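You operate a simulated robot arm through the tools that you are given. There is no shell and no other tool. Be economical: measure what you need, move in short steps, check, and stop when the job is done.

The job below is to be done with a simulated robot arm. You get a single attempt, and the scene is never put back.

JOB
The jar on the screen was scanned twice: void it once, pack it, press DONE.
Fine: VOID on the knob to void, back to PACK before DONE; the small tote beside the scanner; leave the other jars.
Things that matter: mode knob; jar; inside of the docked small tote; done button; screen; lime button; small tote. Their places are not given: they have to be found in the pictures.

The check looks at the end state, three seconds after you hand in, the way a careful person would. Anything else that was tipped, shoved, dropped, spilled or broken makes it a failure.

ROBOT AND FRAMES
A 6-joint arm with a two-finger parallel gripper, fixed in place. Base frame: the origin is at the foot of the arm, x ahead of it, y to its left, z up. Units: mm, degrees, N and s.
Its first joint turns from -66.0 to 66.0 degrees. Payload 2.9 kg.
The tool frame sits at the grasp point between the pads (the TCP): z along the fingers, y along the line on which they close. The tips reach 30 mm beyond it. Largest opening 110 mm; finger width 20, thickness 10; the body of the gripper, 48 by 112 mm, starts 55 mm behind the TCP.
Orientation is told as [roll, pitch, yaw] about the base's x, y, z axes, in that order, counted from this pose: with the fingers straight down and closing along the base's y, the tool's x points along the base's -x, its y along +y and its z along -z.

CONTROLS
- The arm moves only by the tool nudge_tool. Its argument "targets" is a list that holds one entry, the list of rows, each a list of 7 numbers: the turn, a rotation vector about the tool's x, y, z in units of 45 degrees (1.0 is 45 degrees), then the shift along the tool's x, y, z in units of 150 mm (1.0 is 150 mm), then the gripper command, from -1 (fully open) to 1 (shut), values between in proportion. In form: [[[rx, ry, rz, x, y, z, claw], ...]]. A call has 1 to 10 rows; each row is the pose to reach, as a shift and turn from the pose commanded when the call began, along the tool's axes at that moment. A call with a number of a shift or a turn outside -1 to 1 is refused whole. Each row takes 0.2 s and may step no farther than 50 mm and 8.6 degrees from the row before; otherwise, or with a gripper value out of range, the whole call is refused. A pose out of reach is approached as far as the arm can. The call stops where the force on the tool passes 40 N (or 10 N more than at its start, if that is more) or the arm is blocked; 0.2 s more then pass. The fingers move at their own pace (about 108 mm/s each) and stop on an object; they squeeze with about 27 N. The grip force told is the motor's: it shows also when the fingers shut on nothing. Time passes only in rows, and 0.2 s behind the last, so rows that repeat a pose let the fingers close. The reply holds the time, the measured pose of the TCP, the force on the tool along the base axes, the opening and the grip force, in the units named above and with some noise.
- Cameras (640 x 400 px; columns grow to the right, rows downward): "scene" is fixed at [72.2, 425.6, 1392.7]; the picture's right is [-0.81, -0.59, 0.00], its down [-0.29, 0.40, -0.87] and it looks along [0.51, -0.70, -0.49] (base axes); focal length 321 px, centre (320, 200). "wrist" rides on the gripper at [-36, 0, -57] in the tool frame; the picture's right is [0.00, -1.00, 0.00], its down [0.97, 0.00, -0.24] and it looks along [0.24, 0.00, 0.97] (tool axes); focal length 218 px, centre (320, 200).
- get_image(camera): a new picture of that camera. No time passes.
- measure_at(camera, pixels): there is no depth. For up to 12 entries [column, row, z] of the newest picture of that camera ("zoom" is the newest enlarged one), the place [x, y] in the base frame at which the ray of that pixel passes the height z, good to about 2 mm. No time passes.
- close_up(camera, box): a new picture of the part [left, top, right, bottom] of that camera's present view, enlarged. No time passes.
- sign_off(): hands the job in; it is judged then, once.

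Keep the steps short. Do not move on a guess: measure, check each grasp and each placing, and mend mistakes. In all there are 80 turns and 34 pictures (those below and enlarged ones count). Leave the gripper open and the arm clear of the work at the hand-in unless told otherwise, and finish with a single line.

The tools are called after "Call:" as name(argument=value, ...) on one line, values as JSON. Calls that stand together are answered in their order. nudge_tool: Moves the arm, as the interface text tells. Its arguments: {"type":"object","properties":{"targets":{"type":"array","items":{"type":"array","items":{"type":"array","items":{"type":"number"}}}}},"required":["targets"]} The other tools are called the same way: get_image (camera) takes a picture; measure_at (camera, pixels) gives the place at which the rays of pixels pass given heights; close_up (camera, box) takes an enlarged picture of a part of a camera's view; sign_off () hands the job in.

At the start:

```text
time: 0.0
tool_pos: [339.0, -309.4, 1196.1]
ee_rot: [0.1, 0.0, 0.1]
contact_force: [0.4, -0.7, -0.4]
opening: 110.1
grasp_force: 0.0
```

scene: 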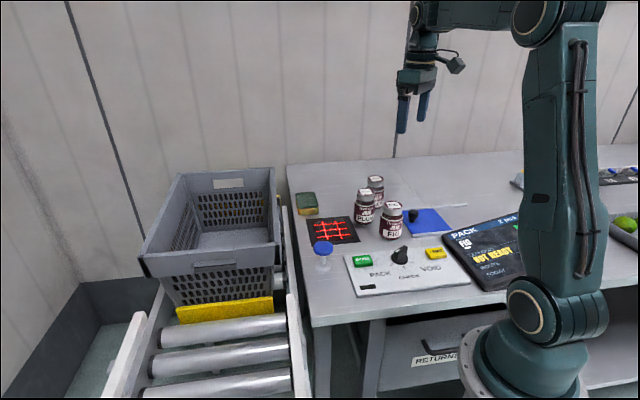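
wrist: 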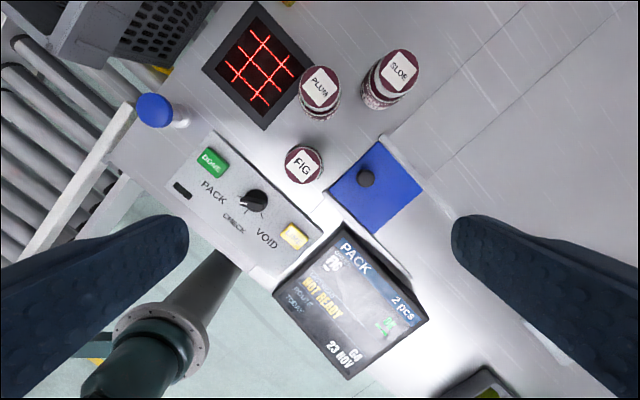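

I see a console with a knob (PACK/CHECK/VOID), green, yellow buttons, a screen, three jars, and a tote on rollers. First I read the screen and look at the console more closely.

Call:
close_up(camera="wrist", box=[270, 210, 430, 380])

Call:
close_up(camera="wrist", box=[130, 80, 330, 280])

Call:
close_up(camera="scene", box=[280, 160, 540, 310])

```text
2.35 times, centred on (350, 295) of wrist
```

zoom: 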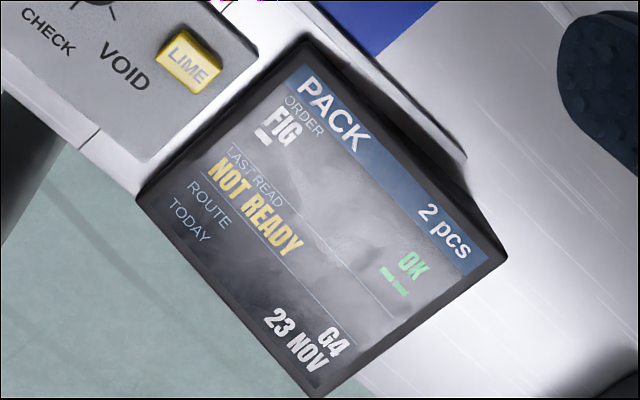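

```text
2.00 times, centred on (230, 180) of wrist
```

zoom: 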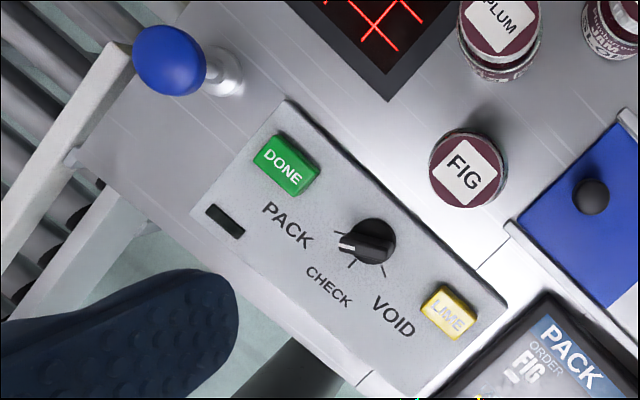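

```text
2.46 times, centred on (410, 235) of scene
```

zoom: 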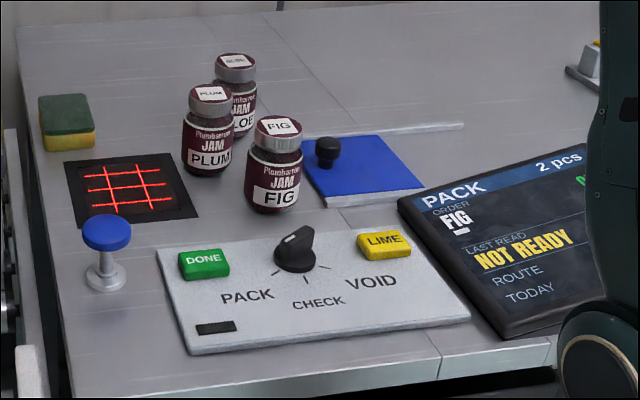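

The order is FIG, 2 pcs, with "NOT READY" showing. I want a closer look at the tote/dock area, the items at far right, and the knob pointer.

Call:
close_up(camera="scene", box=[120, 150, 340, 330])

Call:
close_up(camera="scene", box=[500, 140, 640, 300])

Call:
close_up(camera="wrist", box=[205, 160, 305, 240])

Call:
close_up(camera="scene", box=[440, 205, 530, 295])

```text
2.22 times, centred on (230, 240) of scene
```

zoom: 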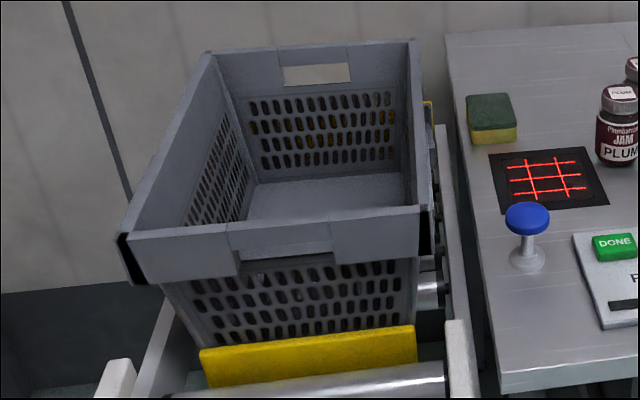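

```text
2.50 times, centred on (570, 220) of scene
```

zoom: 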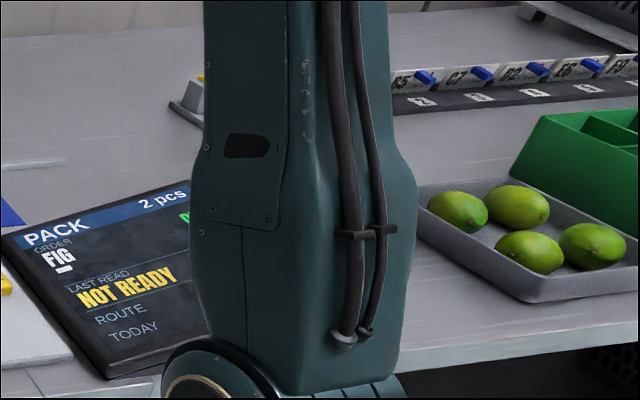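

```text
5.00 times, centred on (255, 200) of wrist
```

zoom: 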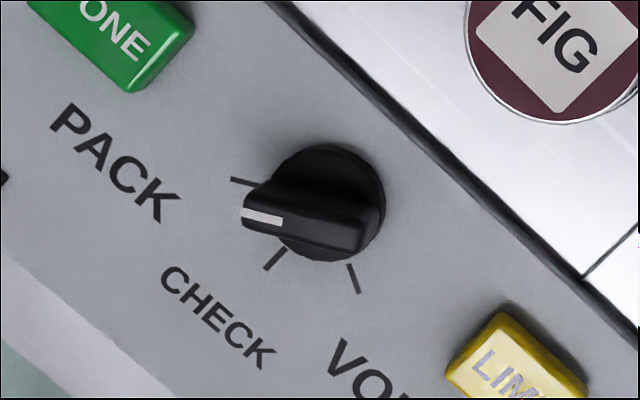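

```text
4.44 times, centred on (485, 250) of scene
```

zoom: 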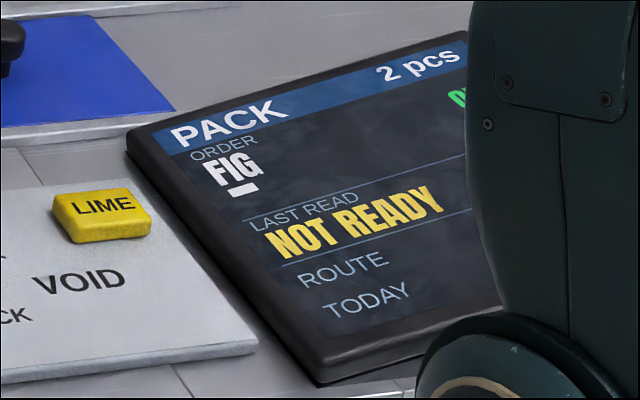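

The pointer is just around PACK, and the tote sits on the rollers left of the scanner. I measure knob, buttons, scanner, jar and tote from both views at assumed heights to triangulate.

Call:
measure_at(camera="wrist", pixels=[[255, 201, 770], [255, 201, 750], [212, 160, 760], [304, 165, 820], [304, 165, 840], [260, 64, 740], [294, 236, 760], [320, 90, 830], [390, 70, 830], [154, 109, 800]])

Call:
measure_at(camera="scene", pixels=[[399, 250, 770], [399, 256, 750], [363, 260, 760], [391, 206, 820], [391, 206, 840], [333, 230, 740], [389, 236, 736], [378, 180, 830], [365, 192, 830], [322, 247, 800]])

Call:
measure_at(camera="scene", pixels=[[178, 174, 830], [275, 168, 830], [140, 262, 830], [273, 245, 830], [204, 248, 700], [270, 242, 700], [178, 318, 700], [272, 305, 700], [288, 165, 736], [312, 327, 736], [204, 248, 650], [272, 245, 650]])

```text
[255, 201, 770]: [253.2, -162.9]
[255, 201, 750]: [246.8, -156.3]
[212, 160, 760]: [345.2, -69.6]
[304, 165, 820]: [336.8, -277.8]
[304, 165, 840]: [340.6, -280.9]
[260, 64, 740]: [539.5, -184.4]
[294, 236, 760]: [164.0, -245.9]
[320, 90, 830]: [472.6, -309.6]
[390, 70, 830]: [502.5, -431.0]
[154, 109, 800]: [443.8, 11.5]
```

```text
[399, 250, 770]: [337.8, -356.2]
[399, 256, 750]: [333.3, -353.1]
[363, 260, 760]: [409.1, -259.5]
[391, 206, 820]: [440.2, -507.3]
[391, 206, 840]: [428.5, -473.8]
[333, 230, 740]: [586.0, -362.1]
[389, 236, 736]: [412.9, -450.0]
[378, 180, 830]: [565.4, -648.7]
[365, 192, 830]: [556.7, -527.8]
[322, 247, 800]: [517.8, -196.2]
```

```text
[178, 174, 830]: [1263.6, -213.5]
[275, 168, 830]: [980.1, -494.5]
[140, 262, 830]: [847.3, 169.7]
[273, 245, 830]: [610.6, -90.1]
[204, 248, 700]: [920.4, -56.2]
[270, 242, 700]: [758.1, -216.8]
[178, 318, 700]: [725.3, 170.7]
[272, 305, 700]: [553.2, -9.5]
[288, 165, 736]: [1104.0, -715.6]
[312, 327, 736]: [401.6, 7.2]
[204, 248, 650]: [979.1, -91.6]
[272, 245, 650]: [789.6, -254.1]
```

The two cameras disagree strongly at z≈740–770, but the rays meet near z≈870–900, so the console surface seems higher than the stated 736. I check again with table and console features at 860–900.

Call:
measure_at(camera="wrist", pixels=[[253, 2, 870], [313, 68, 870], [264, 129, 870], [203, 72, 870], [253, 2, 850], [313, 68, 850], [264, 129, 850], [203, 72, 850], [107, 157, 870], [107, 157, 850]])

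Call:
measure_at(camera="scene", pixels=[[307, 218, 870], [346, 215, 870], [360, 241, 870], [316, 245, 870], [307, 218, 850], [346, 215, 850], [360, 241, 850], [316, 245, 850], [312, 327, 870], [312, 327, 850]])

```text
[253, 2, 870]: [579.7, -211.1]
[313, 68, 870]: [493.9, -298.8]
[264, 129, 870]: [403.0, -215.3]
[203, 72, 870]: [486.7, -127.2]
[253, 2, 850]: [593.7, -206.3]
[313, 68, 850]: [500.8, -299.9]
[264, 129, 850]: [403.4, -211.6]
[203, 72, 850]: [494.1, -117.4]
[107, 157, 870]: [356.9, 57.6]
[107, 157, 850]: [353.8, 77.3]
```

```text
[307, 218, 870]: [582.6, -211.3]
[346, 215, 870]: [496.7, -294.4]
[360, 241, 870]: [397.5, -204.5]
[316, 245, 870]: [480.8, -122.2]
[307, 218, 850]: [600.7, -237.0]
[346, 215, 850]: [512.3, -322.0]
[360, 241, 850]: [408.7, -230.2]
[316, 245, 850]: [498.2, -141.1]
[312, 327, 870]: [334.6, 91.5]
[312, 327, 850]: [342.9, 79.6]
```

Scanner corners agree at z≈870, so the bench really is at about 868, not 736. I now measure everything at proper heights.

Call:
measure_at(camera="wrist", pixels=[[213, 160, 890], [213, 160, 900], [255, 201, 890], [255, 201, 905], [304, 165, 950], [304, 165, 970], [320, 85, 950], [320, 85, 970], [398, 70, 950], [398, 70, 970], [154, 109, 920], [365, 178, 900]])

Call:
measure_at(camera="scene", pixels=[[363, 259, 890], [363, 259, 900], [399, 255, 890], [399, 250, 905], [391, 206, 950], [391, 206, 970], [365, 192, 950], [365, 192, 970], [376, 179, 950], [376, 179, 970], [322, 247, 920], [414, 214, 900]])

Call:
measure_at(camera="scene", pixels=[[178, 174, 970], [275, 168, 970], [140, 262, 970], [273, 248, 970], [204, 248, 830], [270, 242, 830], [178, 318, 830], [272, 305, 830], [178, 174, 930], [275, 168, 930], [140, 262, 930], [273, 248, 930]])

```text
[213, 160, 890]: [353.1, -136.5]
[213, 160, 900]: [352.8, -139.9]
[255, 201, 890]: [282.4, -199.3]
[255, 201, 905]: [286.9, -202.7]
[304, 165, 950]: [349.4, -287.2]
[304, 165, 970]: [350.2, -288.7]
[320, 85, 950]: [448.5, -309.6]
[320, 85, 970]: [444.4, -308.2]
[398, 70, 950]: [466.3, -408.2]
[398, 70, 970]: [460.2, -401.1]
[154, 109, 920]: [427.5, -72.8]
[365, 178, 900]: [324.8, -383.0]
```

```text
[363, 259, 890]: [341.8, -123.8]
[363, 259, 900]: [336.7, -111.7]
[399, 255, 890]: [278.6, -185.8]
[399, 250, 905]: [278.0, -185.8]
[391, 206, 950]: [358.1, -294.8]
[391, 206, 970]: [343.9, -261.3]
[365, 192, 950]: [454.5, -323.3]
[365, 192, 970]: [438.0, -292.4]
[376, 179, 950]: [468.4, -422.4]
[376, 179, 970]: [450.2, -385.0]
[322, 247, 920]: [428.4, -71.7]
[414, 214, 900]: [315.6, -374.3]
```

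```text
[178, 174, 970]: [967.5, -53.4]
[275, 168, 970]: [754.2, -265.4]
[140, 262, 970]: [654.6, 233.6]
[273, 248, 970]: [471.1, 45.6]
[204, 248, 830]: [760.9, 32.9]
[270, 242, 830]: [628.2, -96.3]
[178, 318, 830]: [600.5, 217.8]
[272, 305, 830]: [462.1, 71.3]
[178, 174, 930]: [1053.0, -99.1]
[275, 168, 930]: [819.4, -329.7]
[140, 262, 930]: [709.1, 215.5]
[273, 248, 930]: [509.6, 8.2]
```

Refined: knob ≈ (282,-198), DONE ≈ (352,-133), FIG jar ≈ (350,-288), scanner ≈ (490,-211), bench ≈ 868. Pointer is at PACK; VOID is ~120° counter-clockwise seen from above. I start by moving over the knob at a high level while yawing -45°.

Call:
nudge_tool(targets=[[[0, 0, 0.167, 0.063, 0.123, 0.1, -1], [0, 0, 0.333, 0.127, 0.247, 0.2, -1], [0, 0, 0.5, 0.19, 0.37, 0.3, -1], [0, 0, 0.667, 0.253, 0.493, 0.4, -1], [0, 0, 0.833, 0.317, 0.617, 0.5, -1], [0, 0, 1.0, 0.38, 0.74, 0.6, -1]]])

```text
time: 1.4
tool_pos: [281.9, -197.9, 1106.4]
ee_rot: [-0.1, 0.0, -45.1]
contact_force: [-0.9, 0.1, 0.3]
opening: 109.8
grasp_force: 0.0
```

Motion is as expected. I continue turning to yaw -90 in place, then look.

Call:
nudge_tool(targets=[[[0, 0, 0.167, 0, 0, 0, -1], [0, 0, 0.333, 0, 0, 0, -1], [0, 0, 0.5, 0, 0, 0, -1], [0, 0, 0.667, 0, 0, 0, -1], [0, 0, 0.833, 0, 0, 0, -1], [0, 0, 1.0, 0, 0, 0, -1]]])

Call:
get_image(camera="wrist")

```text
time: 2.8
tool_pos: [281.4, -198.8, 1106.4]
ee_rot: [0.0, 0.0, -90.0]
contact_force: [0.2, 0.1, -0.2]
opening: 109.9
grasp_force: 0.0
```

```text
24 pictures are left
```

wrist: 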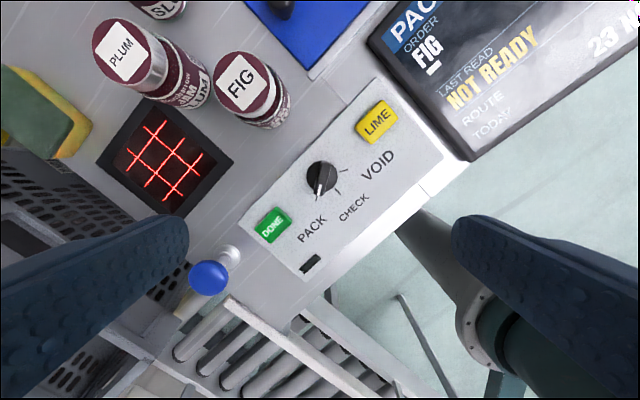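

Call:
close_up(camera="wrist", box=[270, 140, 370, 220])

Call:
measure_at(camera="wrist", pixels=[[322, 176, 890], [322, 176, 900], [273, 226, 885], [376, 121, 885], [241, 82, 954], [118, 49, 954], [322, 178, 880], [308, 262, 880], [208, 278, 920], [165, 160, 870]])

```text
5.00 times, centred on (320, 180) of wrist
```

zoom: 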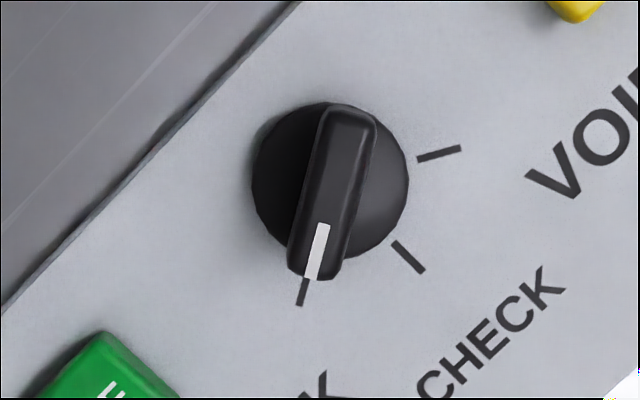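

```text
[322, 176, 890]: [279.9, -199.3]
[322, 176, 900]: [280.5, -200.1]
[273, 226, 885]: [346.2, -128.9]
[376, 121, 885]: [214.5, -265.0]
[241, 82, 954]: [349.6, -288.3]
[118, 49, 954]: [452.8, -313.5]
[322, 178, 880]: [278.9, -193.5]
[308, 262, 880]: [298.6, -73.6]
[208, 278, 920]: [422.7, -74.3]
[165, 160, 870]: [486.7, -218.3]
```

Knob bar and ticks are clear: PACK pointer 14° left of picture-down, VOID tick 118° counter-clockwise from it. I refine its centre in the zoom and turn the tool to yaw -104, closing the fingers to ~50 mm and going down halfway.

Call:
measure_at(camera="zoom", pixels=[[330, 180, 885], [335, 190, 902], [345, 110, 902], [315, 278, 902], [302, 292, 880], [438, 153, 880]])

Call:
nudge_tool(targets=[[[0, 0, 0.16, 0, 0, 0.167, -0.4], [0, 0, 0.311, 0, 0, 0.333, 0.09], [0, 0, 0.311, 0, 0, 0.5, 0.09], [0, 0, 0.311, 0, 0, 0.667, 0.09], [0, 0, 0.311, 0, 0, 0.8, 0.09]]])

Call:
get_image(camera="wrist")

```text
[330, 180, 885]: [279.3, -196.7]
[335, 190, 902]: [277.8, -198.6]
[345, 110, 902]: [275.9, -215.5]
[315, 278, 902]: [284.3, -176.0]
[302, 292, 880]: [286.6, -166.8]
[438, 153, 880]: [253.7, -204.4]
```

```text
time: 4.0
tool_pos: [283.0, -198.1, 986.1]
ee_rot: [0.0, 0.0, -104.0]
contact_force: [-0.2, -0.1, -0.8]
opening: 49.9
grasp_force: 0.0
```

```text
22 pictures are left
```

wrist: 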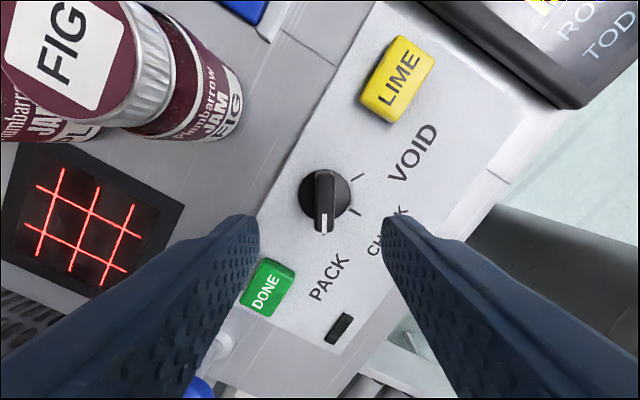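

The bar is aligned with the fingers. I measure the knob here for centering.

Call:
measure_at(camera="wrist", pixels=[[325, 192, 885], [325, 200, 900], [324, 172, 900], [326, 230, 900], [270, 286, 890], [86, 30, 954], [325, 218, 880]])

Call:
close_up(camera="scene", box=[340, 190, 470, 290])

```text
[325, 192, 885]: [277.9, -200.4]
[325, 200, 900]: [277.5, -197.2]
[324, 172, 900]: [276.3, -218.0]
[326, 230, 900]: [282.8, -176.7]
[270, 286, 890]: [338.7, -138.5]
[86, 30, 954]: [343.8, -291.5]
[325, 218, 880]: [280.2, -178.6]
```

```text
4.00 times, centred on (405, 240) of scene
```

zoom: 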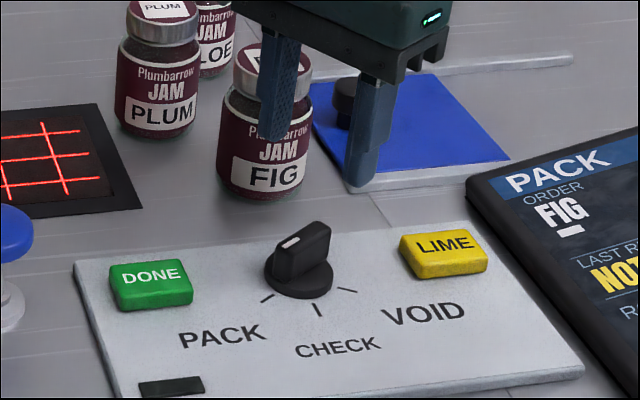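

Knob centre ≈ (279,-197). I shift 3 mm along tool -y and descend to TCP z≈918 (tips ≈888) with fingers still open.

Call:
nudge_tool(targets=[[[0, 0, 0, 0.0, -0.021, 0.15, 0.09], [0, 0, 0, 0.0, -0.021, 0.3, 0.09], [0, 0, 0, 0.0, -0.021, 0.4, 0.09], [0, 0, 0, 0.0, -0.021, 0.453, 0.09]]])

Call:
close_up(camera="scene", box=[340, 190, 470, 290])

```text
time: 5.0
tool_pos: [278.5, -197.4, 919.7]
ee_rot: [-0.1, 0.1, -104.0]
contact_force: [1.1, 0.0, -0.2]
opening: 49.9
grasp_force: 0.0
```

```text
4.00 times, centred on (405, 240) of scene
```

zoom: 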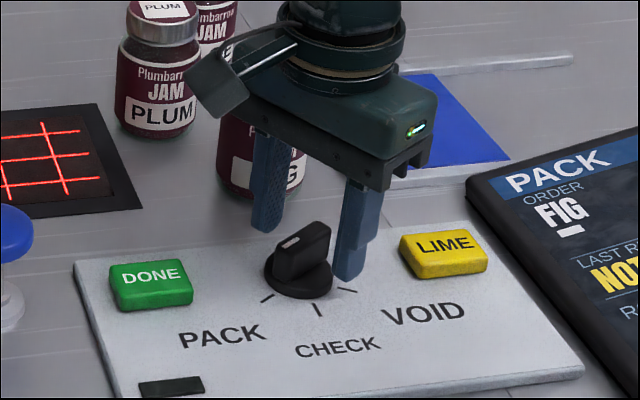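

The fingers straddle the bar. I close on it in place.

Call:
nudge_tool(targets=[[[0, 0, 0, 0, 0, 0, 0.5], [0, 0, 0, 0, 0, 0, 1], [0, 0, 0, 0, 0, 0, 1], [0, 0, 0, 0, 0, 0, 1]]])

```text
time: 6.0
tool_pos: [277.7, -197.1, 920.3]
ee_rot: [0.0, 0.0, -103.9]
contact_force: [0.4, -0.3, -6.0]
opening: 13.8
grasp_force: 44.8
```

Gripped a 13.8 mm bar. I turn counter-clockwise 45° (yaw up).

Call:
nudge_tool(targets=[[[0, 0, -0.125, 0, 0, 0, 1], [0, 0, -0.25, 0, 0, 0, 1], [0, 0, -0.375, 0, 0, 0, 1], [0, 0, -0.5, 0, 0, 0, 1], [0, 0, -0.625, 0, 0, 0, 1], [0, 0, -0.75, 0, 0, 0, 1], [0, 0, -0.875, 0, 0, 0, 1], [0, 0, -1.0, 0, 0, 0, 1]]])

```text
time: 7.8
tool_pos: [280.8, -196.6, 918.5]
ee_rot: [0.3, -0.1, -58.7]
contact_force: [22.1, 4.3, 0.9]
opening: 13.9
grasp_force: 45.3
```

Turned 45°, with 22 N sideways (+x) – I am slightly off-centre, so I ease ~3.5 mm to +x, then continue 45°.

Call:
nudge_tool(targets=[[[0, 0, 0, -0.005, 0.01, 0, 1], [0, 0, 0, -0.009, 0.022, 0, 1], [0, 0, -0.125, -0.009, 0.022, 0, 1], [0, 0, -0.25, -0.009, 0.022, 0, 1], [0, 0, -0.375, -0.009, 0.022, 0, 1], [0, 0, -0.5, -0.009, 0.022, 0, 1]]])

```text
time: 9.2
tool_pos: [280.4, -196.5, 919.1]
ee_rot: [0.1, 0.1, -36.4]
contact_force: [-2.8, 3.8, 25.6]
opening: 13.6
grasp_force: 44.7
```

Sideways force is gone, but 26 N upward; I raise 1.5 mm and continue turning 42°.

Call:
nudge_tool(targets=[[[0, 0, 0, 0, 0, -0.01, 1], [0, 0, -0.13, 0, 0, -0.01, 1], [0, 0, -0.26, 0, 0, -0.01, 1], [0, 0, -0.39, 0, 0, -0.01, 1], [0, 0, -0.52, 0, 0, -0.01, 1], [0, 0, -0.65, 0, 0, -0.01, 1], [0, 0, -0.78, 0, 0, -0.01, 1], [0, 0, -0.91, 0, 0, -0.01, 1], [0, 0, -1.0, 0, 0, -0.01, 1]]])

Call:
close_up(camera="scene", box=[340, 180, 540, 300])

```text
time: 10.8
tool_pos: [281.9, -193.3, 919.3]
ee_rot: [0.3, 0.2, -3.1]
contact_force: [4.6, 0.2, -2.6]
opening: 14.0
grasp_force: 44.7
stopped in row 7: the force on the tool passed its limit (the readings are from after the stop); the commanded pose is now the measured one
```

```text
3.20 times, centred on (440, 240) of scene
```

zoom: 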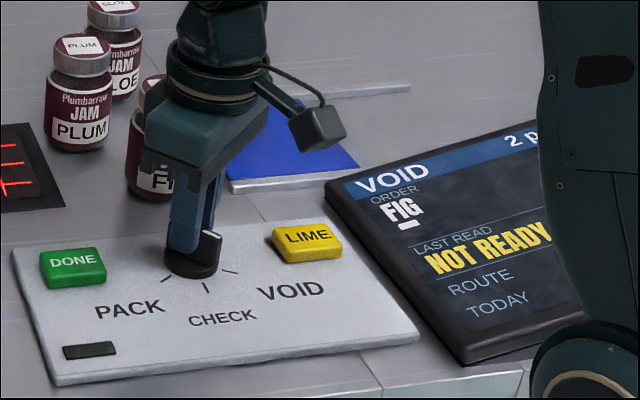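

Screen header now reads VOID. The knob is ~16° short of the tick, so I continue gently to the detent.

Call:
nudge_tool(targets=[[[0, 0, -0.09, 0, -0.005, 0, 1], [0, 0, -0.18, 0, -0.01, 0, 1], [0, 0, -0.27, 0, -0.01, 0, 1], [0, 0, -0.36, 0, -0.01, 0, 1]]])

```text
time: 11.8
tool_pos: [283.1, -194.3, 919.4]
ee_rot: [0.6, 0.0, 13.3]
contact_force: [9.9, 24.8, 3.2]
opening: 14.0
grasp_force: 45.2
```

Reached yaw 13°. I open the fingers to ~50 mm and lift 170 mm, then check.

Call:
nudge_tool(targets=[[[0, 0, 0, 0, 0, 0, 0.3], [0, 0, 0, 0, 0, 0, 0.09], [0, 0, 0, 0, 0, -0.1, 0.09], [0, 0, 0, 0, 0, -0.35, 0.09], [0, 0, 0, 0, 0, -0.65, 0.09], [0, 0, 0, 0, 0, -0.95, 0.09]]])

Call:
get_image(camera="wrist")

```text
time: 13.2
tool_pos: [281.5, -198.3, 1062.8]
ee_rot: [0.4, 0.1, 12.9]
contact_force: [0.5, -0.4, 0.1]
opening: 49.8
grasp_force: 0.1
```

```text
18 pictures are left
```

wrist: 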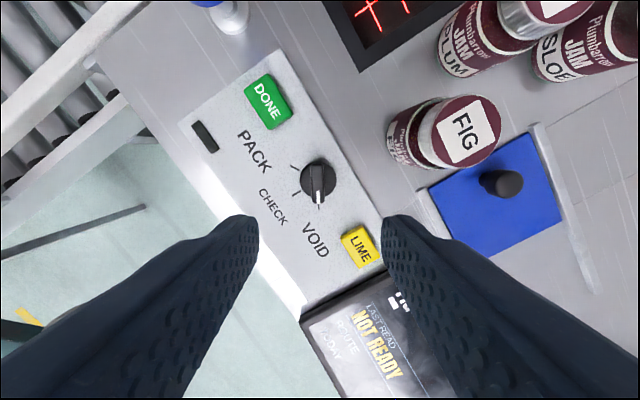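

Pointer on VOID. Now measure the FIG jar's lid for grasping.

Call:
measure_at(camera="wrist", pixels=[[433, 130, 954], [502, 130, 954], [467, 95, 954], [467, 168, 954], [467, 131, 954], [388, 140, 870], [502, 180, 880], [503, 72, 954], [440, 190, 875], [540, 128, 875]])

```text
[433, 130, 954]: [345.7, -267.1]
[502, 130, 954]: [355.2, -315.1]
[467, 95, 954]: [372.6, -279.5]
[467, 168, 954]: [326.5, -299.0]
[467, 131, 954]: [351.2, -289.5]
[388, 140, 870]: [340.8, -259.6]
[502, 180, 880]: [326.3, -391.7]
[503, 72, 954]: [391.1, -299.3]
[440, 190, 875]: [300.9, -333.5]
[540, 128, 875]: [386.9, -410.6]
```

Lid centre (350,-289), diameter ≈50. I move above it at z≈1030 with yaw 42 (fingers closing along a line free of PLUM and the blue plate), opening 85 mm.

Call:
nudge_tool(targets=[[[0, 0, -0.129, -0.062, -0.138, 0, -0.2], [0, 0, -0.258, -0.124, -0.276, 0.04, -0.545], [0, 0, -0.387, -0.186, -0.414, 0.1, -0.545], [0, 0, -0.516, -0.248, -0.552, 0.15, -0.545], [0, 0, -0.644, -0.309, -0.691, 0.2, -0.545]]])

Call:
get_image(camera="wrist")

```text
time: 14.4
tool_pos: [350.3, -289.5, 1031.3]
ee_rot: [0.3, -0.1, 42.1]
contact_force: [-0.1, 0.0, 0.2]
opening: 84.9
grasp_force: 0.0
```

```text
17 pictures are left
```

wrist: 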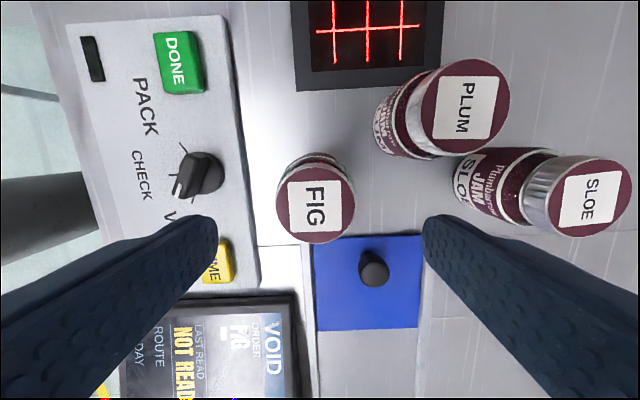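

Call:
measure_at(camera="wrist", pixels=[[315, 204, 954], [316, 167, 920], [275, 204, 954], [355, 204, 954], [371, 40, 870], [194, 62, 885]])

```text
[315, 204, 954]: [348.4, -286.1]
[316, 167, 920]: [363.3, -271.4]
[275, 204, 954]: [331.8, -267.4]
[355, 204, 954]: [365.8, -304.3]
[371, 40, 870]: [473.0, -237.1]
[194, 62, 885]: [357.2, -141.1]
```

Centre correction: ~4 mm along tool +y; descend to z≈912, then check force.

Call:
nudge_tool(targets=[[[0, 0, 0, -0.007, 0.025, 0.15, -0.545], [0, 0, 0, -0.007, 0.025, 0.35, -0.545], [0, 0, 0, -0.007, 0.025, 0.55, -0.545], [0, 0, 0, -0.007, 0.025, 0.7, -0.545], [0, 0, 0, -0.007, 0.025, 0.793, -0.545]]])

Call:
nudge_tool(targets=[[[0, 0, 0, 0, 0, 0, -0.2], [0, 0, 0, 0, 0, 0, 0.2], [0, 0, 0, 0, 0, 0, 0.3], [0, 0, 0, 0, 0, 0, 0.3], [0, 0, 0, 0, 0, 0, 0.3]]])

```text
time: 15.6
tool_pos: [348.4, -283.1, 911.8]
ee_rot: [0.3, -0.1, 41.9]
contact_force: [0.4, -0.1, -0.1]
opening: 84.7
grasp_force: 0.2
```

```text
time: 16.8
tool_pos: [349.4, -284.2, 913.3]
ee_rot: [0.3, 0.0, 42.0]
contact_force: [0.7, -0.7, 0.2]
opening: 59.4
grasp_force: 26.6
```

Gripped at 59.4 mm. Lift 100 mm with full squeeze.

Call:
nudge_tool(targets=[[[0, 0, 0, 0, 0, -0.05, 0.5], [0, 0, 0, 0, 0, -0.2, 0.5], [0, 0, 0, 0, 0, -0.4, 0.5], [0, 0, 0, 0, 0, -0.6, 0.5], [0, 0, 0, 0, 0, -0.7, 0.5]]])

Call:
get_image(camera="scene")

```text
time: 18.0
tool_pos: [348.3, -282.8, 1017.4]
ee_rot: [0.3, -0.1, 42.0]
contact_force: [0.5, 0.2, -3.4]
opening: 50.1
grasp_force: 26.8
```

```text
16 pictures are left
```

scene: 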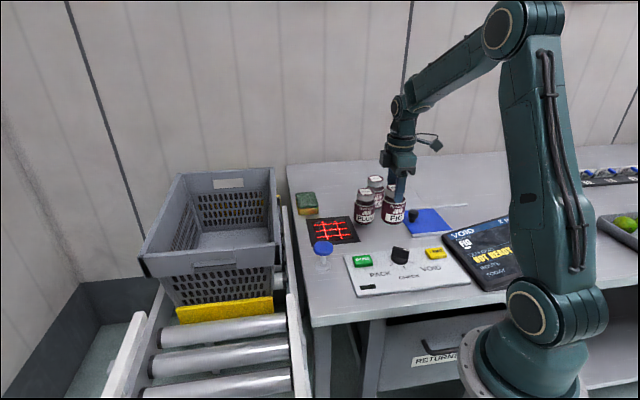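

Opening fell to 50 mm, so the fingers may have slid up to the lid. I look closely.

Call:
close_up(camera="scene", box=[340, 130, 450, 250])

```text
3.33 times, centred on (395, 190) of scene
```

zoom: 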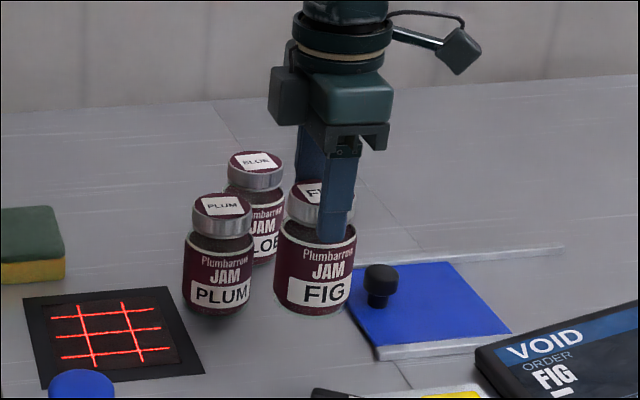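

Call:
measure_at(camera="zoom", pixels=[[312, 312, 900], [312, 312, 920], [312, 312, 940], [330, 240, 987], [312, 192, 970], [312, 192, 990], [312, 192, 1010], [312, 192, 1030]])

Call:
close_up(camera="wrist", box=[220, 120, 420, 300])

```text
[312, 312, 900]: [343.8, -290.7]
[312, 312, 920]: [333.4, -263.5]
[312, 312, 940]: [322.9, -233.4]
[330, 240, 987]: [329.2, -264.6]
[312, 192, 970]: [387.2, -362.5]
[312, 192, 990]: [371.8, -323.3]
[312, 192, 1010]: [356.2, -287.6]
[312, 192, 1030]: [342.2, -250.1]
```

```text
2.22 times, centred on (320, 210) of wrist
```

zoom: 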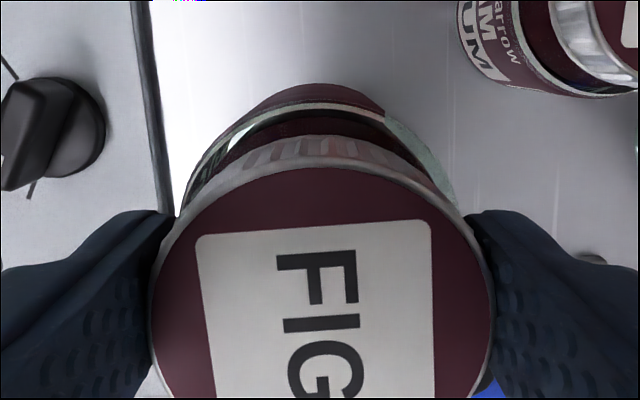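

The jar hangs by its lid: lid top ≈1009, base ≈920, clear of the bench. The lid is fully between the fingertips. I raise 50 mm and move 70 % of the way to the scanner, then recheck the hold.

Call:
nudge_tool(targets=[[[0, 0, 0, 0, 0, -0.12, 1], [0, 0, 0, 0, 0, -0.25, 1], [0, 0, 0, 0, 0, -0.33, 1], [0, 0, 0, -0.12, -0.032, -0.33, 1], [0, 0, 0, -0.27, -0.073, -0.33, 1], [0, 0, 0, -0.42, -0.113, -0.33, 1], [0, 0, 0, -0.57, -0.154, -0.33, 1], [0, 0, 0, -0.715, -0.193, -0.33, 1]]])

Call:
close_up(camera="scene", box=[270, 130, 450, 250])

```text
time: 19.8
tool_pos: [448.6, -235.7, 1068.1]
ee_rot: [0.3, -0.1, 42.1]
contact_force: [0.3, 0.4, -3.7]
opening: 50.1
grasp_force: 26.4
```

```text
3.33 times, centred on (360, 190) of scene
```

zoom: 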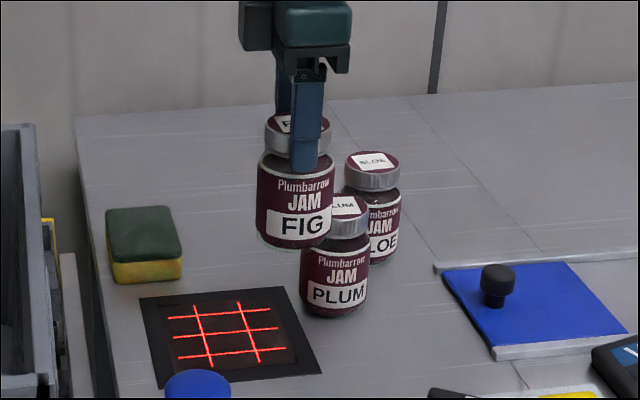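

Hold is steady. I centre over the scanner (490,-211) and check the screen.

Call:
nudge_tool(targets=[[[0, 0, 0, -0.16, -0.031, 0, 1], [0, 0, 0, -0.315, -0.062, 0, 1]]])

Call:
close_up(camera="scene", box=[300, 140, 540, 300])

```text
time: 20.4
tool_pos: [490.0, -209.7, 1067.9]
ee_rot: [0.3, -0.1, 42.1]
contact_force: [-0.8, 0.3, -3.5]
opening: 49.8
grasp_force: 26.8
```

```text
2.50 times, centred on (420, 220) of scene
```

zoom: 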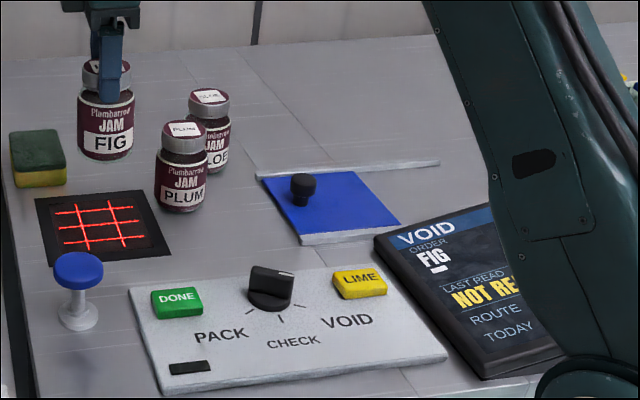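

Still "NOT READY", no read at ~100 mm above. I lower by 50 mm and check.

Call:
nudge_tool(targets=[[[0, 0, 0, 0, 0, 0.12, 1], [0, 0, 0, 0, 0, 0.24, 1], [0, 0, 0, 0, 0, 0.34, 1], [0, 0, 0, 0, 0, 0.34, 1]]])

Call:
close_up(camera="scene", box=[300, 140, 540, 300])

```text
time: 21.4
tool_pos: [488.4, -210.4, 1016.7]
ee_rot: [0.3, -0.1, 42.0]
contact_force: [-0.3, -0.3, -3.7]
opening: 49.9
grasp_force: 27.2
```

```text
2.50 times, centred on (420, 220) of scene
```

zoom: 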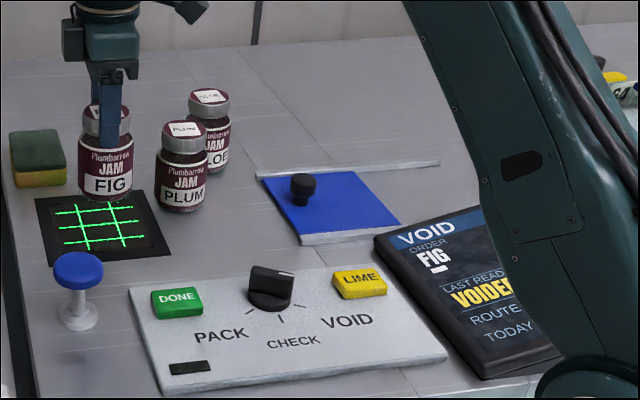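

Screen reads "VOIDED" and the grid is green: voided once. I lift straight up 100 mm and then look at the tote.

Call:
nudge_tool(targets=[[[0, 0, 0, 0, 0, -0.2, 1], [0, 0, 0, 0, 0, -0.45, 1], [0, 0, 0, 0, 0, -0.67, 1], [0, 0, 0, 0, 0, -0.67, 1]]])

Call:
get_image(camera="wrist")

```text
time: 22.4
tool_pos: [489.2, -208.4, 1116.5]
ee_rot: [0.3, -0.1, 42.0]
contact_force: [-0.2, 0.5, -3.6]
opening: 50.0
grasp_force: 26.8
```

```text
10 pictures are left
```

wrist: 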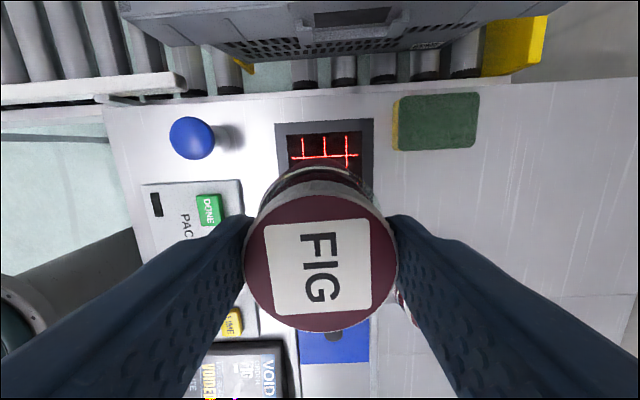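

Call:
measure_at(camera="wrist", pixels=[[118, 12, 970], [118, 12, 990], [118, 12, 1010], [565, 4, 970], [565, 4, 990], [565, 4, 1010], [131, 24, 950], [131, 24, 930], [299, 22, 980]])

Call:
measure_at(camera="scene", pixels=[[276, 243, 970], [276, 243, 990], [276, 243, 1010], [277, 168, 970], [277, 168, 990], [277, 168, 1010], [275, 257, 950], [275, 257, 930], [140, 262, 990], [178, 174, 990], [204, 248, 800], [270, 242, 800]])

```text
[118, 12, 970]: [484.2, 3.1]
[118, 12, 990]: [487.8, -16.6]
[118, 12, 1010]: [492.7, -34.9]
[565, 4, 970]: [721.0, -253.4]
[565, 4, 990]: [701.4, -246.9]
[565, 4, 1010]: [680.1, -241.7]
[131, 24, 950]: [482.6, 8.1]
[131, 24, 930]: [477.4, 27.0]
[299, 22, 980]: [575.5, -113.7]
```

```text
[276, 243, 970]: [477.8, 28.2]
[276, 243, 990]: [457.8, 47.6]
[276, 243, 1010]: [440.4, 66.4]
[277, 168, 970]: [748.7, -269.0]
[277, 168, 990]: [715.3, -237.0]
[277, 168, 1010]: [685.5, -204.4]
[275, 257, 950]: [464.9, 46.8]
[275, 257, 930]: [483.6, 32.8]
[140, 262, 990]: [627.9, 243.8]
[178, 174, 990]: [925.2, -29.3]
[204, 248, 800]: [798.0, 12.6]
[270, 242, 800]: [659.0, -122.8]
```

Rim near-right corner ≈ (484,17,z≈962); tote axis parallel to my finger line; floor estimated ≈745. I target ≈ (631,-19), inside the near-right part. First half of the traverse at height (jar base ≈1019).

Call:
nudge_tool(targets=[[[0, 0, 0, -0.12, 0.023, 0, 1], [0, 0, 0, -0.3, 0.058, 0, 1], [0, 0, 0, -0.5, 0.096, 0, 1], [0, 0, 0, -0.7, 0.135, 0, 1], [0, 0, 0, -0.867, 0.167, 0, 1]]])

Call:
nudge_tool(targets=[[[0, 0, 0, -0.17, 0.034, 0, 1], [0, 0, 0, -0.34, 0.068, 0, 1], [0, 0, 0, -0.52, 0.104, 0, 1], [0, 0, 0, -0.68, 0.136, 0, 1]]])

Call:
get_image(camera="wrist")

Call:
close_up(camera="scene", box=[120, 90, 360, 330])

```text
time: 23.6
tool_pos: [569.1, -104.4, 1115.6]
ee_rot: [0.3, 0.1, 41.9]
contact_force: [0.2, -0.5, -3.6]
opening: 50.1
grasp_force: 26.7
```

```text
time: 24.6
tool_pos: [630.4, -21.4, 1116.7]
ee_rot: [0.3, -0.1, 42.0]
contact_force: [0.2, -0.6, -2.1]
opening: 50.0
grasp_force: 27.4
```

```text
9 pictures are left
```

wrist: 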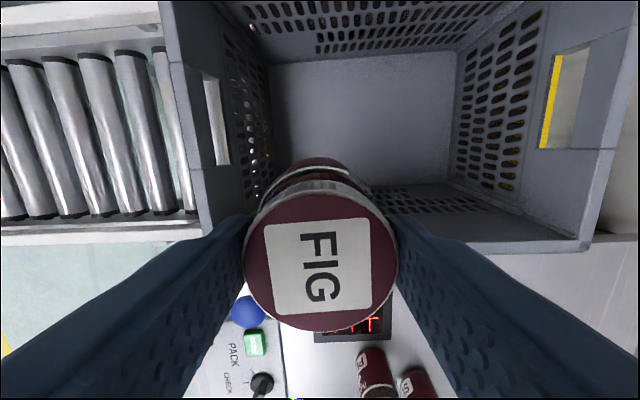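

```text
1.67 times, centred on (240, 210) of scene
```

zoom: 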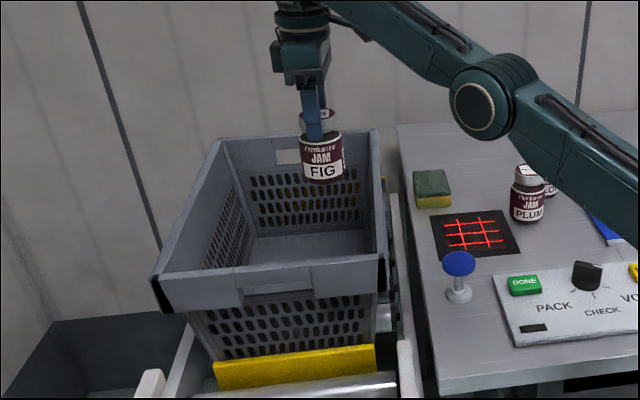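

Call:
measure_at(camera="wrist", pixels=[[272, 65, 750], [457, 52, 750], [450, 182, 750], [590, 250, 962], [203, 236, 962], [168, 62, 962], [613, 150, 962], [520, 214, 962], [450, 182, 770], [272, 65, 770]])

Call:
measure_at(camera="zoom", pixels=[[366, 229, 750], [366, 229, 770], [258, 237, 750], [258, 237, 770], [208, 270, 770]])

```text
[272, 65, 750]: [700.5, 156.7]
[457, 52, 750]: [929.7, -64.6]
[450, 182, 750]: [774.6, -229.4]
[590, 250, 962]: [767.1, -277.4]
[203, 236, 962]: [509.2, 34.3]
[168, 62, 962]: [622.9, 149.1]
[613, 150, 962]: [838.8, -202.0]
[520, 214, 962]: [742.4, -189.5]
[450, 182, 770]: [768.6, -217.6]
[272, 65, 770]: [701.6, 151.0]
```

```text
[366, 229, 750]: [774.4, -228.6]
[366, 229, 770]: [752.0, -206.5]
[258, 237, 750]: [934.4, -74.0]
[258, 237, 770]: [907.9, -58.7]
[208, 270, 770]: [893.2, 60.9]
```

Both cameras agree the floor is at z≈750, near-right floor corner ≈ (545,-6). I shift ~13 mm further inward to (642,-16) and descend 130 mm (jar base → ≈890).

Call:
nudge_tool(targets=[[[0, 0, 0, -0.04, -0.015, 0, 1], [0, 0, 0, -0.082, -0.029, 0.1, 1], [0, 0, 0, -0.082, -0.029, 0.3, 1], [0, 0, 0, -0.082, -0.029, 0.5, 1], [0, 0, 0, -0.082, -0.029, 0.7, 1], [0, 0, 0, -0.082, -0.029, 0.867, 1]]])

Call:
nudge_tool(targets=[[[0, 0, 0, 0, 0, 0.15, 1], [0, 0, 0, 0, 0, 0.3, 1], [0, 0, 0, 0, 0, 0.45, 1], [0, 0, 0, 0, 0, 0.6, 1], [0, 0, 0, 0, 0, 0.72, 1], [0, 0, 0, 0, 0, 0.8, 1]]])

Call:
close_up(camera="scene", box=[120, 90, 360, 330])

```text
time: 26.0
tool_pos: [642.7, -14.5, 987.9]
ee_rot: [0.3, -0.1, 42.0]
contact_force: [0.3, 0.2, -3.7]
opening: 50.0
grasp_force: 27.3
out of reach, approached as far as the arm can: row 1, 2
```

```text
time: 27.4
tool_pos: [644.0, -14.0, 867.9]
ee_rot: [0.5, 0.3, 41.9]
contact_force: [-0.2, -0.1, -2.9]
opening: 49.9
grasp_force: 27.0
```

```text
1.67 times, centred on (240, 210) of scene
```

zoom: 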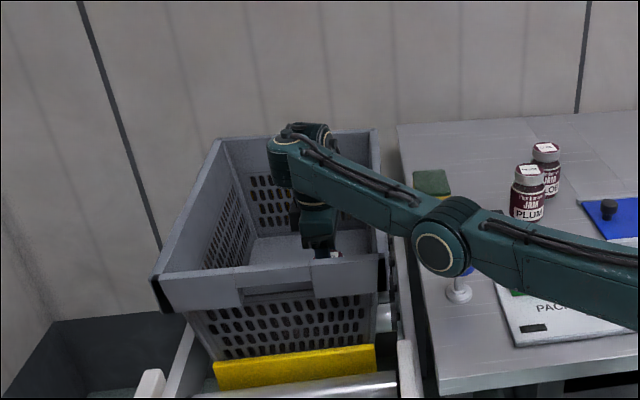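

The arm links come low over the bench; I check the elbow's height (where its ray crosses y≈-10) before going lower.

Call:
measure_at(camera="zoom", pixels=[[443, 247, 1000], [443, 247, 1050], [443, 247, 1100], [470, 275, 1000], [470, 275, 1050], [290, 150, 1050], [290, 150, 1100], [350, 215, 1050], [350, 215, 1000], [350, 215, 1100]])

```text
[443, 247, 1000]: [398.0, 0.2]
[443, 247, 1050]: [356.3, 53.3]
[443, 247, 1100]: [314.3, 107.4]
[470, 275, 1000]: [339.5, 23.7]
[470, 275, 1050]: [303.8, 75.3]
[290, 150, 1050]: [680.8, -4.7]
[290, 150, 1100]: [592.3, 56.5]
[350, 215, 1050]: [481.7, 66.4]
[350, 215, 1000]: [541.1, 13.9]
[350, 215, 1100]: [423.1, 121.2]
```

Elbow underside is still tens of mm above rim and mushroom. I go down 16 mm, then in 3 mm steps watching the vertical force.

Call:
nudge_tool(targets=[[[0, 0, 0, 0, 0, 0.05, 1], [0, 0, 0, 0, 0, 0.1, 1], [0, 0, 0, 0, 0, 0.1, 1]]])

Call:
nudge_tool(targets=[[[0, 0, 0, 0, 0, 0.02, 1], [0, 0, 0, 0, 0, 0.02, 1]]])

```text
time: 28.2
tool_pos: [644.4, -13.4, 865.0]
ee_rot: [0.4, 0.7, 42.0]
contact_force: [1.1, -0.2, -2.7]
opening: 50.2
grasp_force: 27.1
out of reach, approached as far as the arm can: row 1, 2, 3
```

```text
time: 28.8
tool_pos: [644.1, -13.1, 864.0]
ee_rot: [0.5, 0.8, 41.9]
contact_force: [-0.2, -0.1, -2.9]
opening: 50.1
grasp_force: 27.1
out of reach, approached as far as the arm can: row 1, 2
```

Out of reach at this radius with the tool vertical. I move ~22 mm back toward the base (still inside the tote), with a small raise.

Call:
nudge_tool(targets=[[[0, 0, 0, 0.03, 0.025, -0.06, 1], [0, 0, 0, 0.06, 0.05, -0.06, 1], [0, 0, 0, 0.09, 0.075, -0.06, 1], [0, 0, 0, 0.113, 0.093, -0.06, 1]]])

```text
time: 29.8
tool_pos: [629.2, -15.9, 874.0]
ee_rot: [0.4, -0.1, 41.9]
contact_force: [-0.2, -0.1, -2.8]
opening: 50.1
grasp_force: 26.9
out of reach, approached as far as the arm can: row 4
```

Call:
nudge_tool(targets=[[[0, 0, 0, 0.0, 0.0, 0.04, 1], [0, 0, 0, 0.0, 0.0, 0.08, 1], [0, 0, 0, 0, 0, 0.08, 1]]])

```text
time: 30.6
tool_pos: [628.3, -15.4, 867.1]
ee_rot: [0.6, 0.5, 42.0]
contact_force: [0.1, -0.4, -3.7]
opening: 50.1
grasp_force: 27.4
out of reach, approached as far as the arm can: row 2, 3
```

Interestingly the inward row was the unreachable one, so the limit favours a larger radius at low height. I raise a little and move outward (more central in the tote) to ≈(668,-5), then try lower.

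Call:
nudge_tool(targets=[[[0, 0, 0, 0, 0, -0.08, 1], [0, 0, 0, -0.08, -0.05, -0.08, 1], [0, 0, 0, -0.16, -0.1, -0.08, 1], [0, 0, 0, -0.24, -0.13, -0.08, 1], [0, 0, 0, -0.24, -0.13, -0.04, 1], [0, 0, 0, -0.24, -0.13, 0.0, 1], [0, 0, 0, -0.24, -0.13, 0.05, 1]]])

```text
time: 32.2
tool_pos: [669.9, -4.8, 863.3]
ee_rot: [0.1, 0.5, 42.0]
contact_force: [0.6, 0.0, -4.3]
opening: 50.0
grasp_force: 27.6
out of reach, approached as far as the arm can: row 7
```

The floor of reach is ≈863 (jar base ≈16 mm above the tote floor). I try a slight 4° pitch, the way the solver leaned, to gain depth.

Call:
nudge_tool(targets=[[[-0.03, 0.033, 0, 0, 0, 0, 1], [-0.06, 0.066, 0, 0, 0, 0.02, 1], [-0.06, 0.066, 0, 0, 0, 0.05, 1], [-0.06, 0.066, 0, 0, 0, 0.08, 1], [-0.06, 0.066, 0, 0, 0, 0.08, 1]]])

```text
time: 33.4
tool_pos: [668.5, -5.7, 855.7]
ee_rot: [2.6, 2.8, 42.0]
contact_force: [-0.8, 0.8, 15.7]
opening: 49.5
grasp_force: 26.9
out of reach, approached as far as the arm can: row 2, 3, 4
```

Now vertical force went from -4 to +16 N: the jar base rests on the tote floor (TCP 856, tilt 3.8°). I open gently to ~66 mm.

Call:
nudge_tool(targets=[[[-0.0, 0.0, 0, 0, 0, 0, 0.05], [0, 0, 0, 0, 0, 0, 0.0], [0, 0, 0, 0, 0, 0, -0.2], [0, 0, 0, 0, 0, 0, -0.2]]])

Call:
get_image(camera="wrist")

```text
time: 34.4
tool_pos: [667.6, -4.9, 851.0]
ee_rot: [2.8, 3.2, 42.1]
contact_force: [-0.4, 0.2, 0.0]
opening: 66.4
grasp_force: 0.6
```

```text
6 pictures are left
```

wrist: 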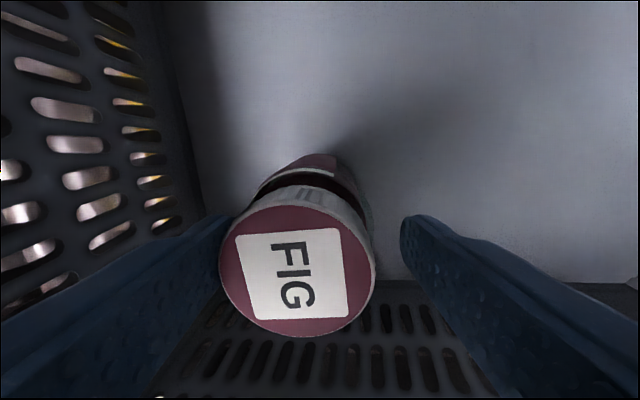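

Jar stands in the tote, released, a bit close to the left finger. I shift 6 mm to that finger's outer side, raise clear, and remove the tilt.

Call:
nudge_tool(targets=[[[0, 0, 0, 0, 0.02, 0, -0.2], [0, 0, 0, 0, 0.045, 0, -0.2], [0, 0, 0, 0, 0.045, -0.1, -0.2], [0, 0, 0, 0, 0.045, -0.25, -0.2], [0, 0, 0, 0, 0.045, -0.45, -0.2], [0.03, -0.033, 0, 0, 0.045, -0.65, -0.2], [0.06, -0.066, 0, 0, 0.045, -0.85, -0.2], [0.06, -0.066, 0, 0.1, 0.045, -1.0, -0.2]]])

Call:
nudge_tool(targets=[[[0, 0, 0, 0.1, 0, -0.2, -0.2], [0, 0, 0, 0.2, 0, -0.4, -0.2], [0, 0, 0, 0.3, 0, -0.6, -0.2], [0, 0, 0, 0.4, 0, -0.8, -0.2]]])

Call:
get_image(camera="wrist")

```text
time: 36.2
tool_pos: [665.5, -10.2, 1003.4]
ee_rot: [0.2, -0.1, 42.0]
contact_force: [0.1, 0.0, 0.1]
opening: 66.0
grasp_force: 0.1
out of reach, approached as far as the arm can: row 5, 6, 7
```

```text
time: 37.2
tool_pos: [622.0, -51.7, 1123.3]
ee_rot: [0.3, -0.1, 42.1]
contact_force: [-0.5, -0.3, 0.2]
opening: 65.9
grasp_force: 0.0
```

```text
5 pictures are left
```

wrist: 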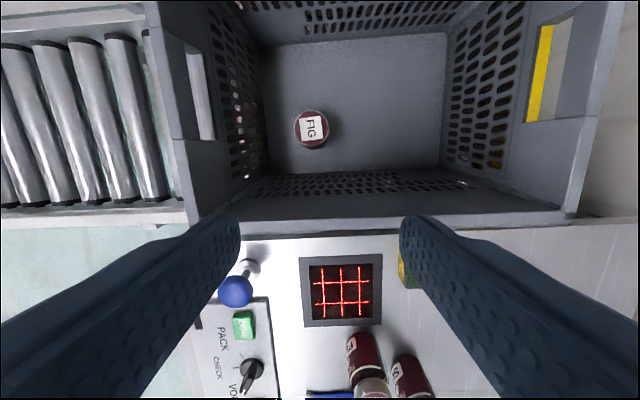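

Jar stands upright on the tote floor. Now back to the knob: traverse at height in three legs, last with yaw to 14°.

Call:
nudge_tool(targets=[[[0, 0, 0, 0.24, 0.083, 0, -0.2], [0, 0, 0, 0.48, 0.166, 0, -0.2], [0, 0, 0, 0.72, 0.25, 0, -0.2], [0, 0, 0, 0.967, 0.333, 0, -0.2]]])

Call:
nudge_tool(targets=[[[0, 0, 0, 0.24, 0.083, 0, 0], [0, 0, 0, 0.48, 0.166, 0, 0.09], [0, 0, 0, 0.72, 0.25, 0, 0.09], [0, 0, 0, 0.967, 0.333, 0, 0.09]]])

Call:
nudge_tool(targets=[[[0, 0, 0.125, 0.08, 0.028, 0.08, 0.09], [0, 0, 0.25, 0.16, 0.056, 0.16, 0.09], [0, 0, 0.375, 0.24, 0.084, 0.24, 0.09], [0, 0, 0.5, 0.32, 0.112, 0.32, 0.09], [0, 0, 0.622, 0.4, 0.14, 0.4, 0.09]]])

```text
time: 38.2
tool_pos: [506.9, -128.1, 1144.4]
ee_rot: [0.2, 3.0, 42.0]
contact_force: [-0.4, 0.6, 0.7]
opening: 65.8
grasp_force: 0.0
out of reach, approached as far as the arm can: row 3, 4
```

```text
time: 39.2
tool_pos: [339.1, -171.6, 1122.2]
ee_rot: [0.4, -0.1, 42.1]
contact_force: [0.6, 0.9, 0.2]
opening: 50.0
grasp_force: 0.0
out of reach, approached as far as the arm can: row 1
```

```text
time: 40.4
tool_pos: [278.8, -195.8, 1062.7]
ee_rot: [0.4, 0.1, 13.9]
contact_force: [0.0, -1.0, 0.2]
opening: 50.2
grasp_force: 0.2
```

Above the knob at yaw 14. One picture to centre.

Call:
get_image(camera="wrist")

```text
4 pictures are left
```

wrist: 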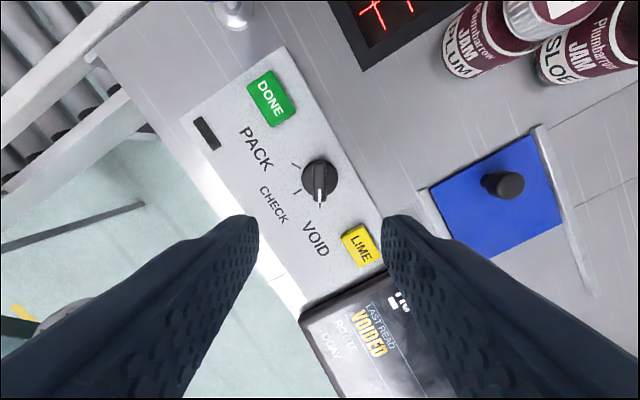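

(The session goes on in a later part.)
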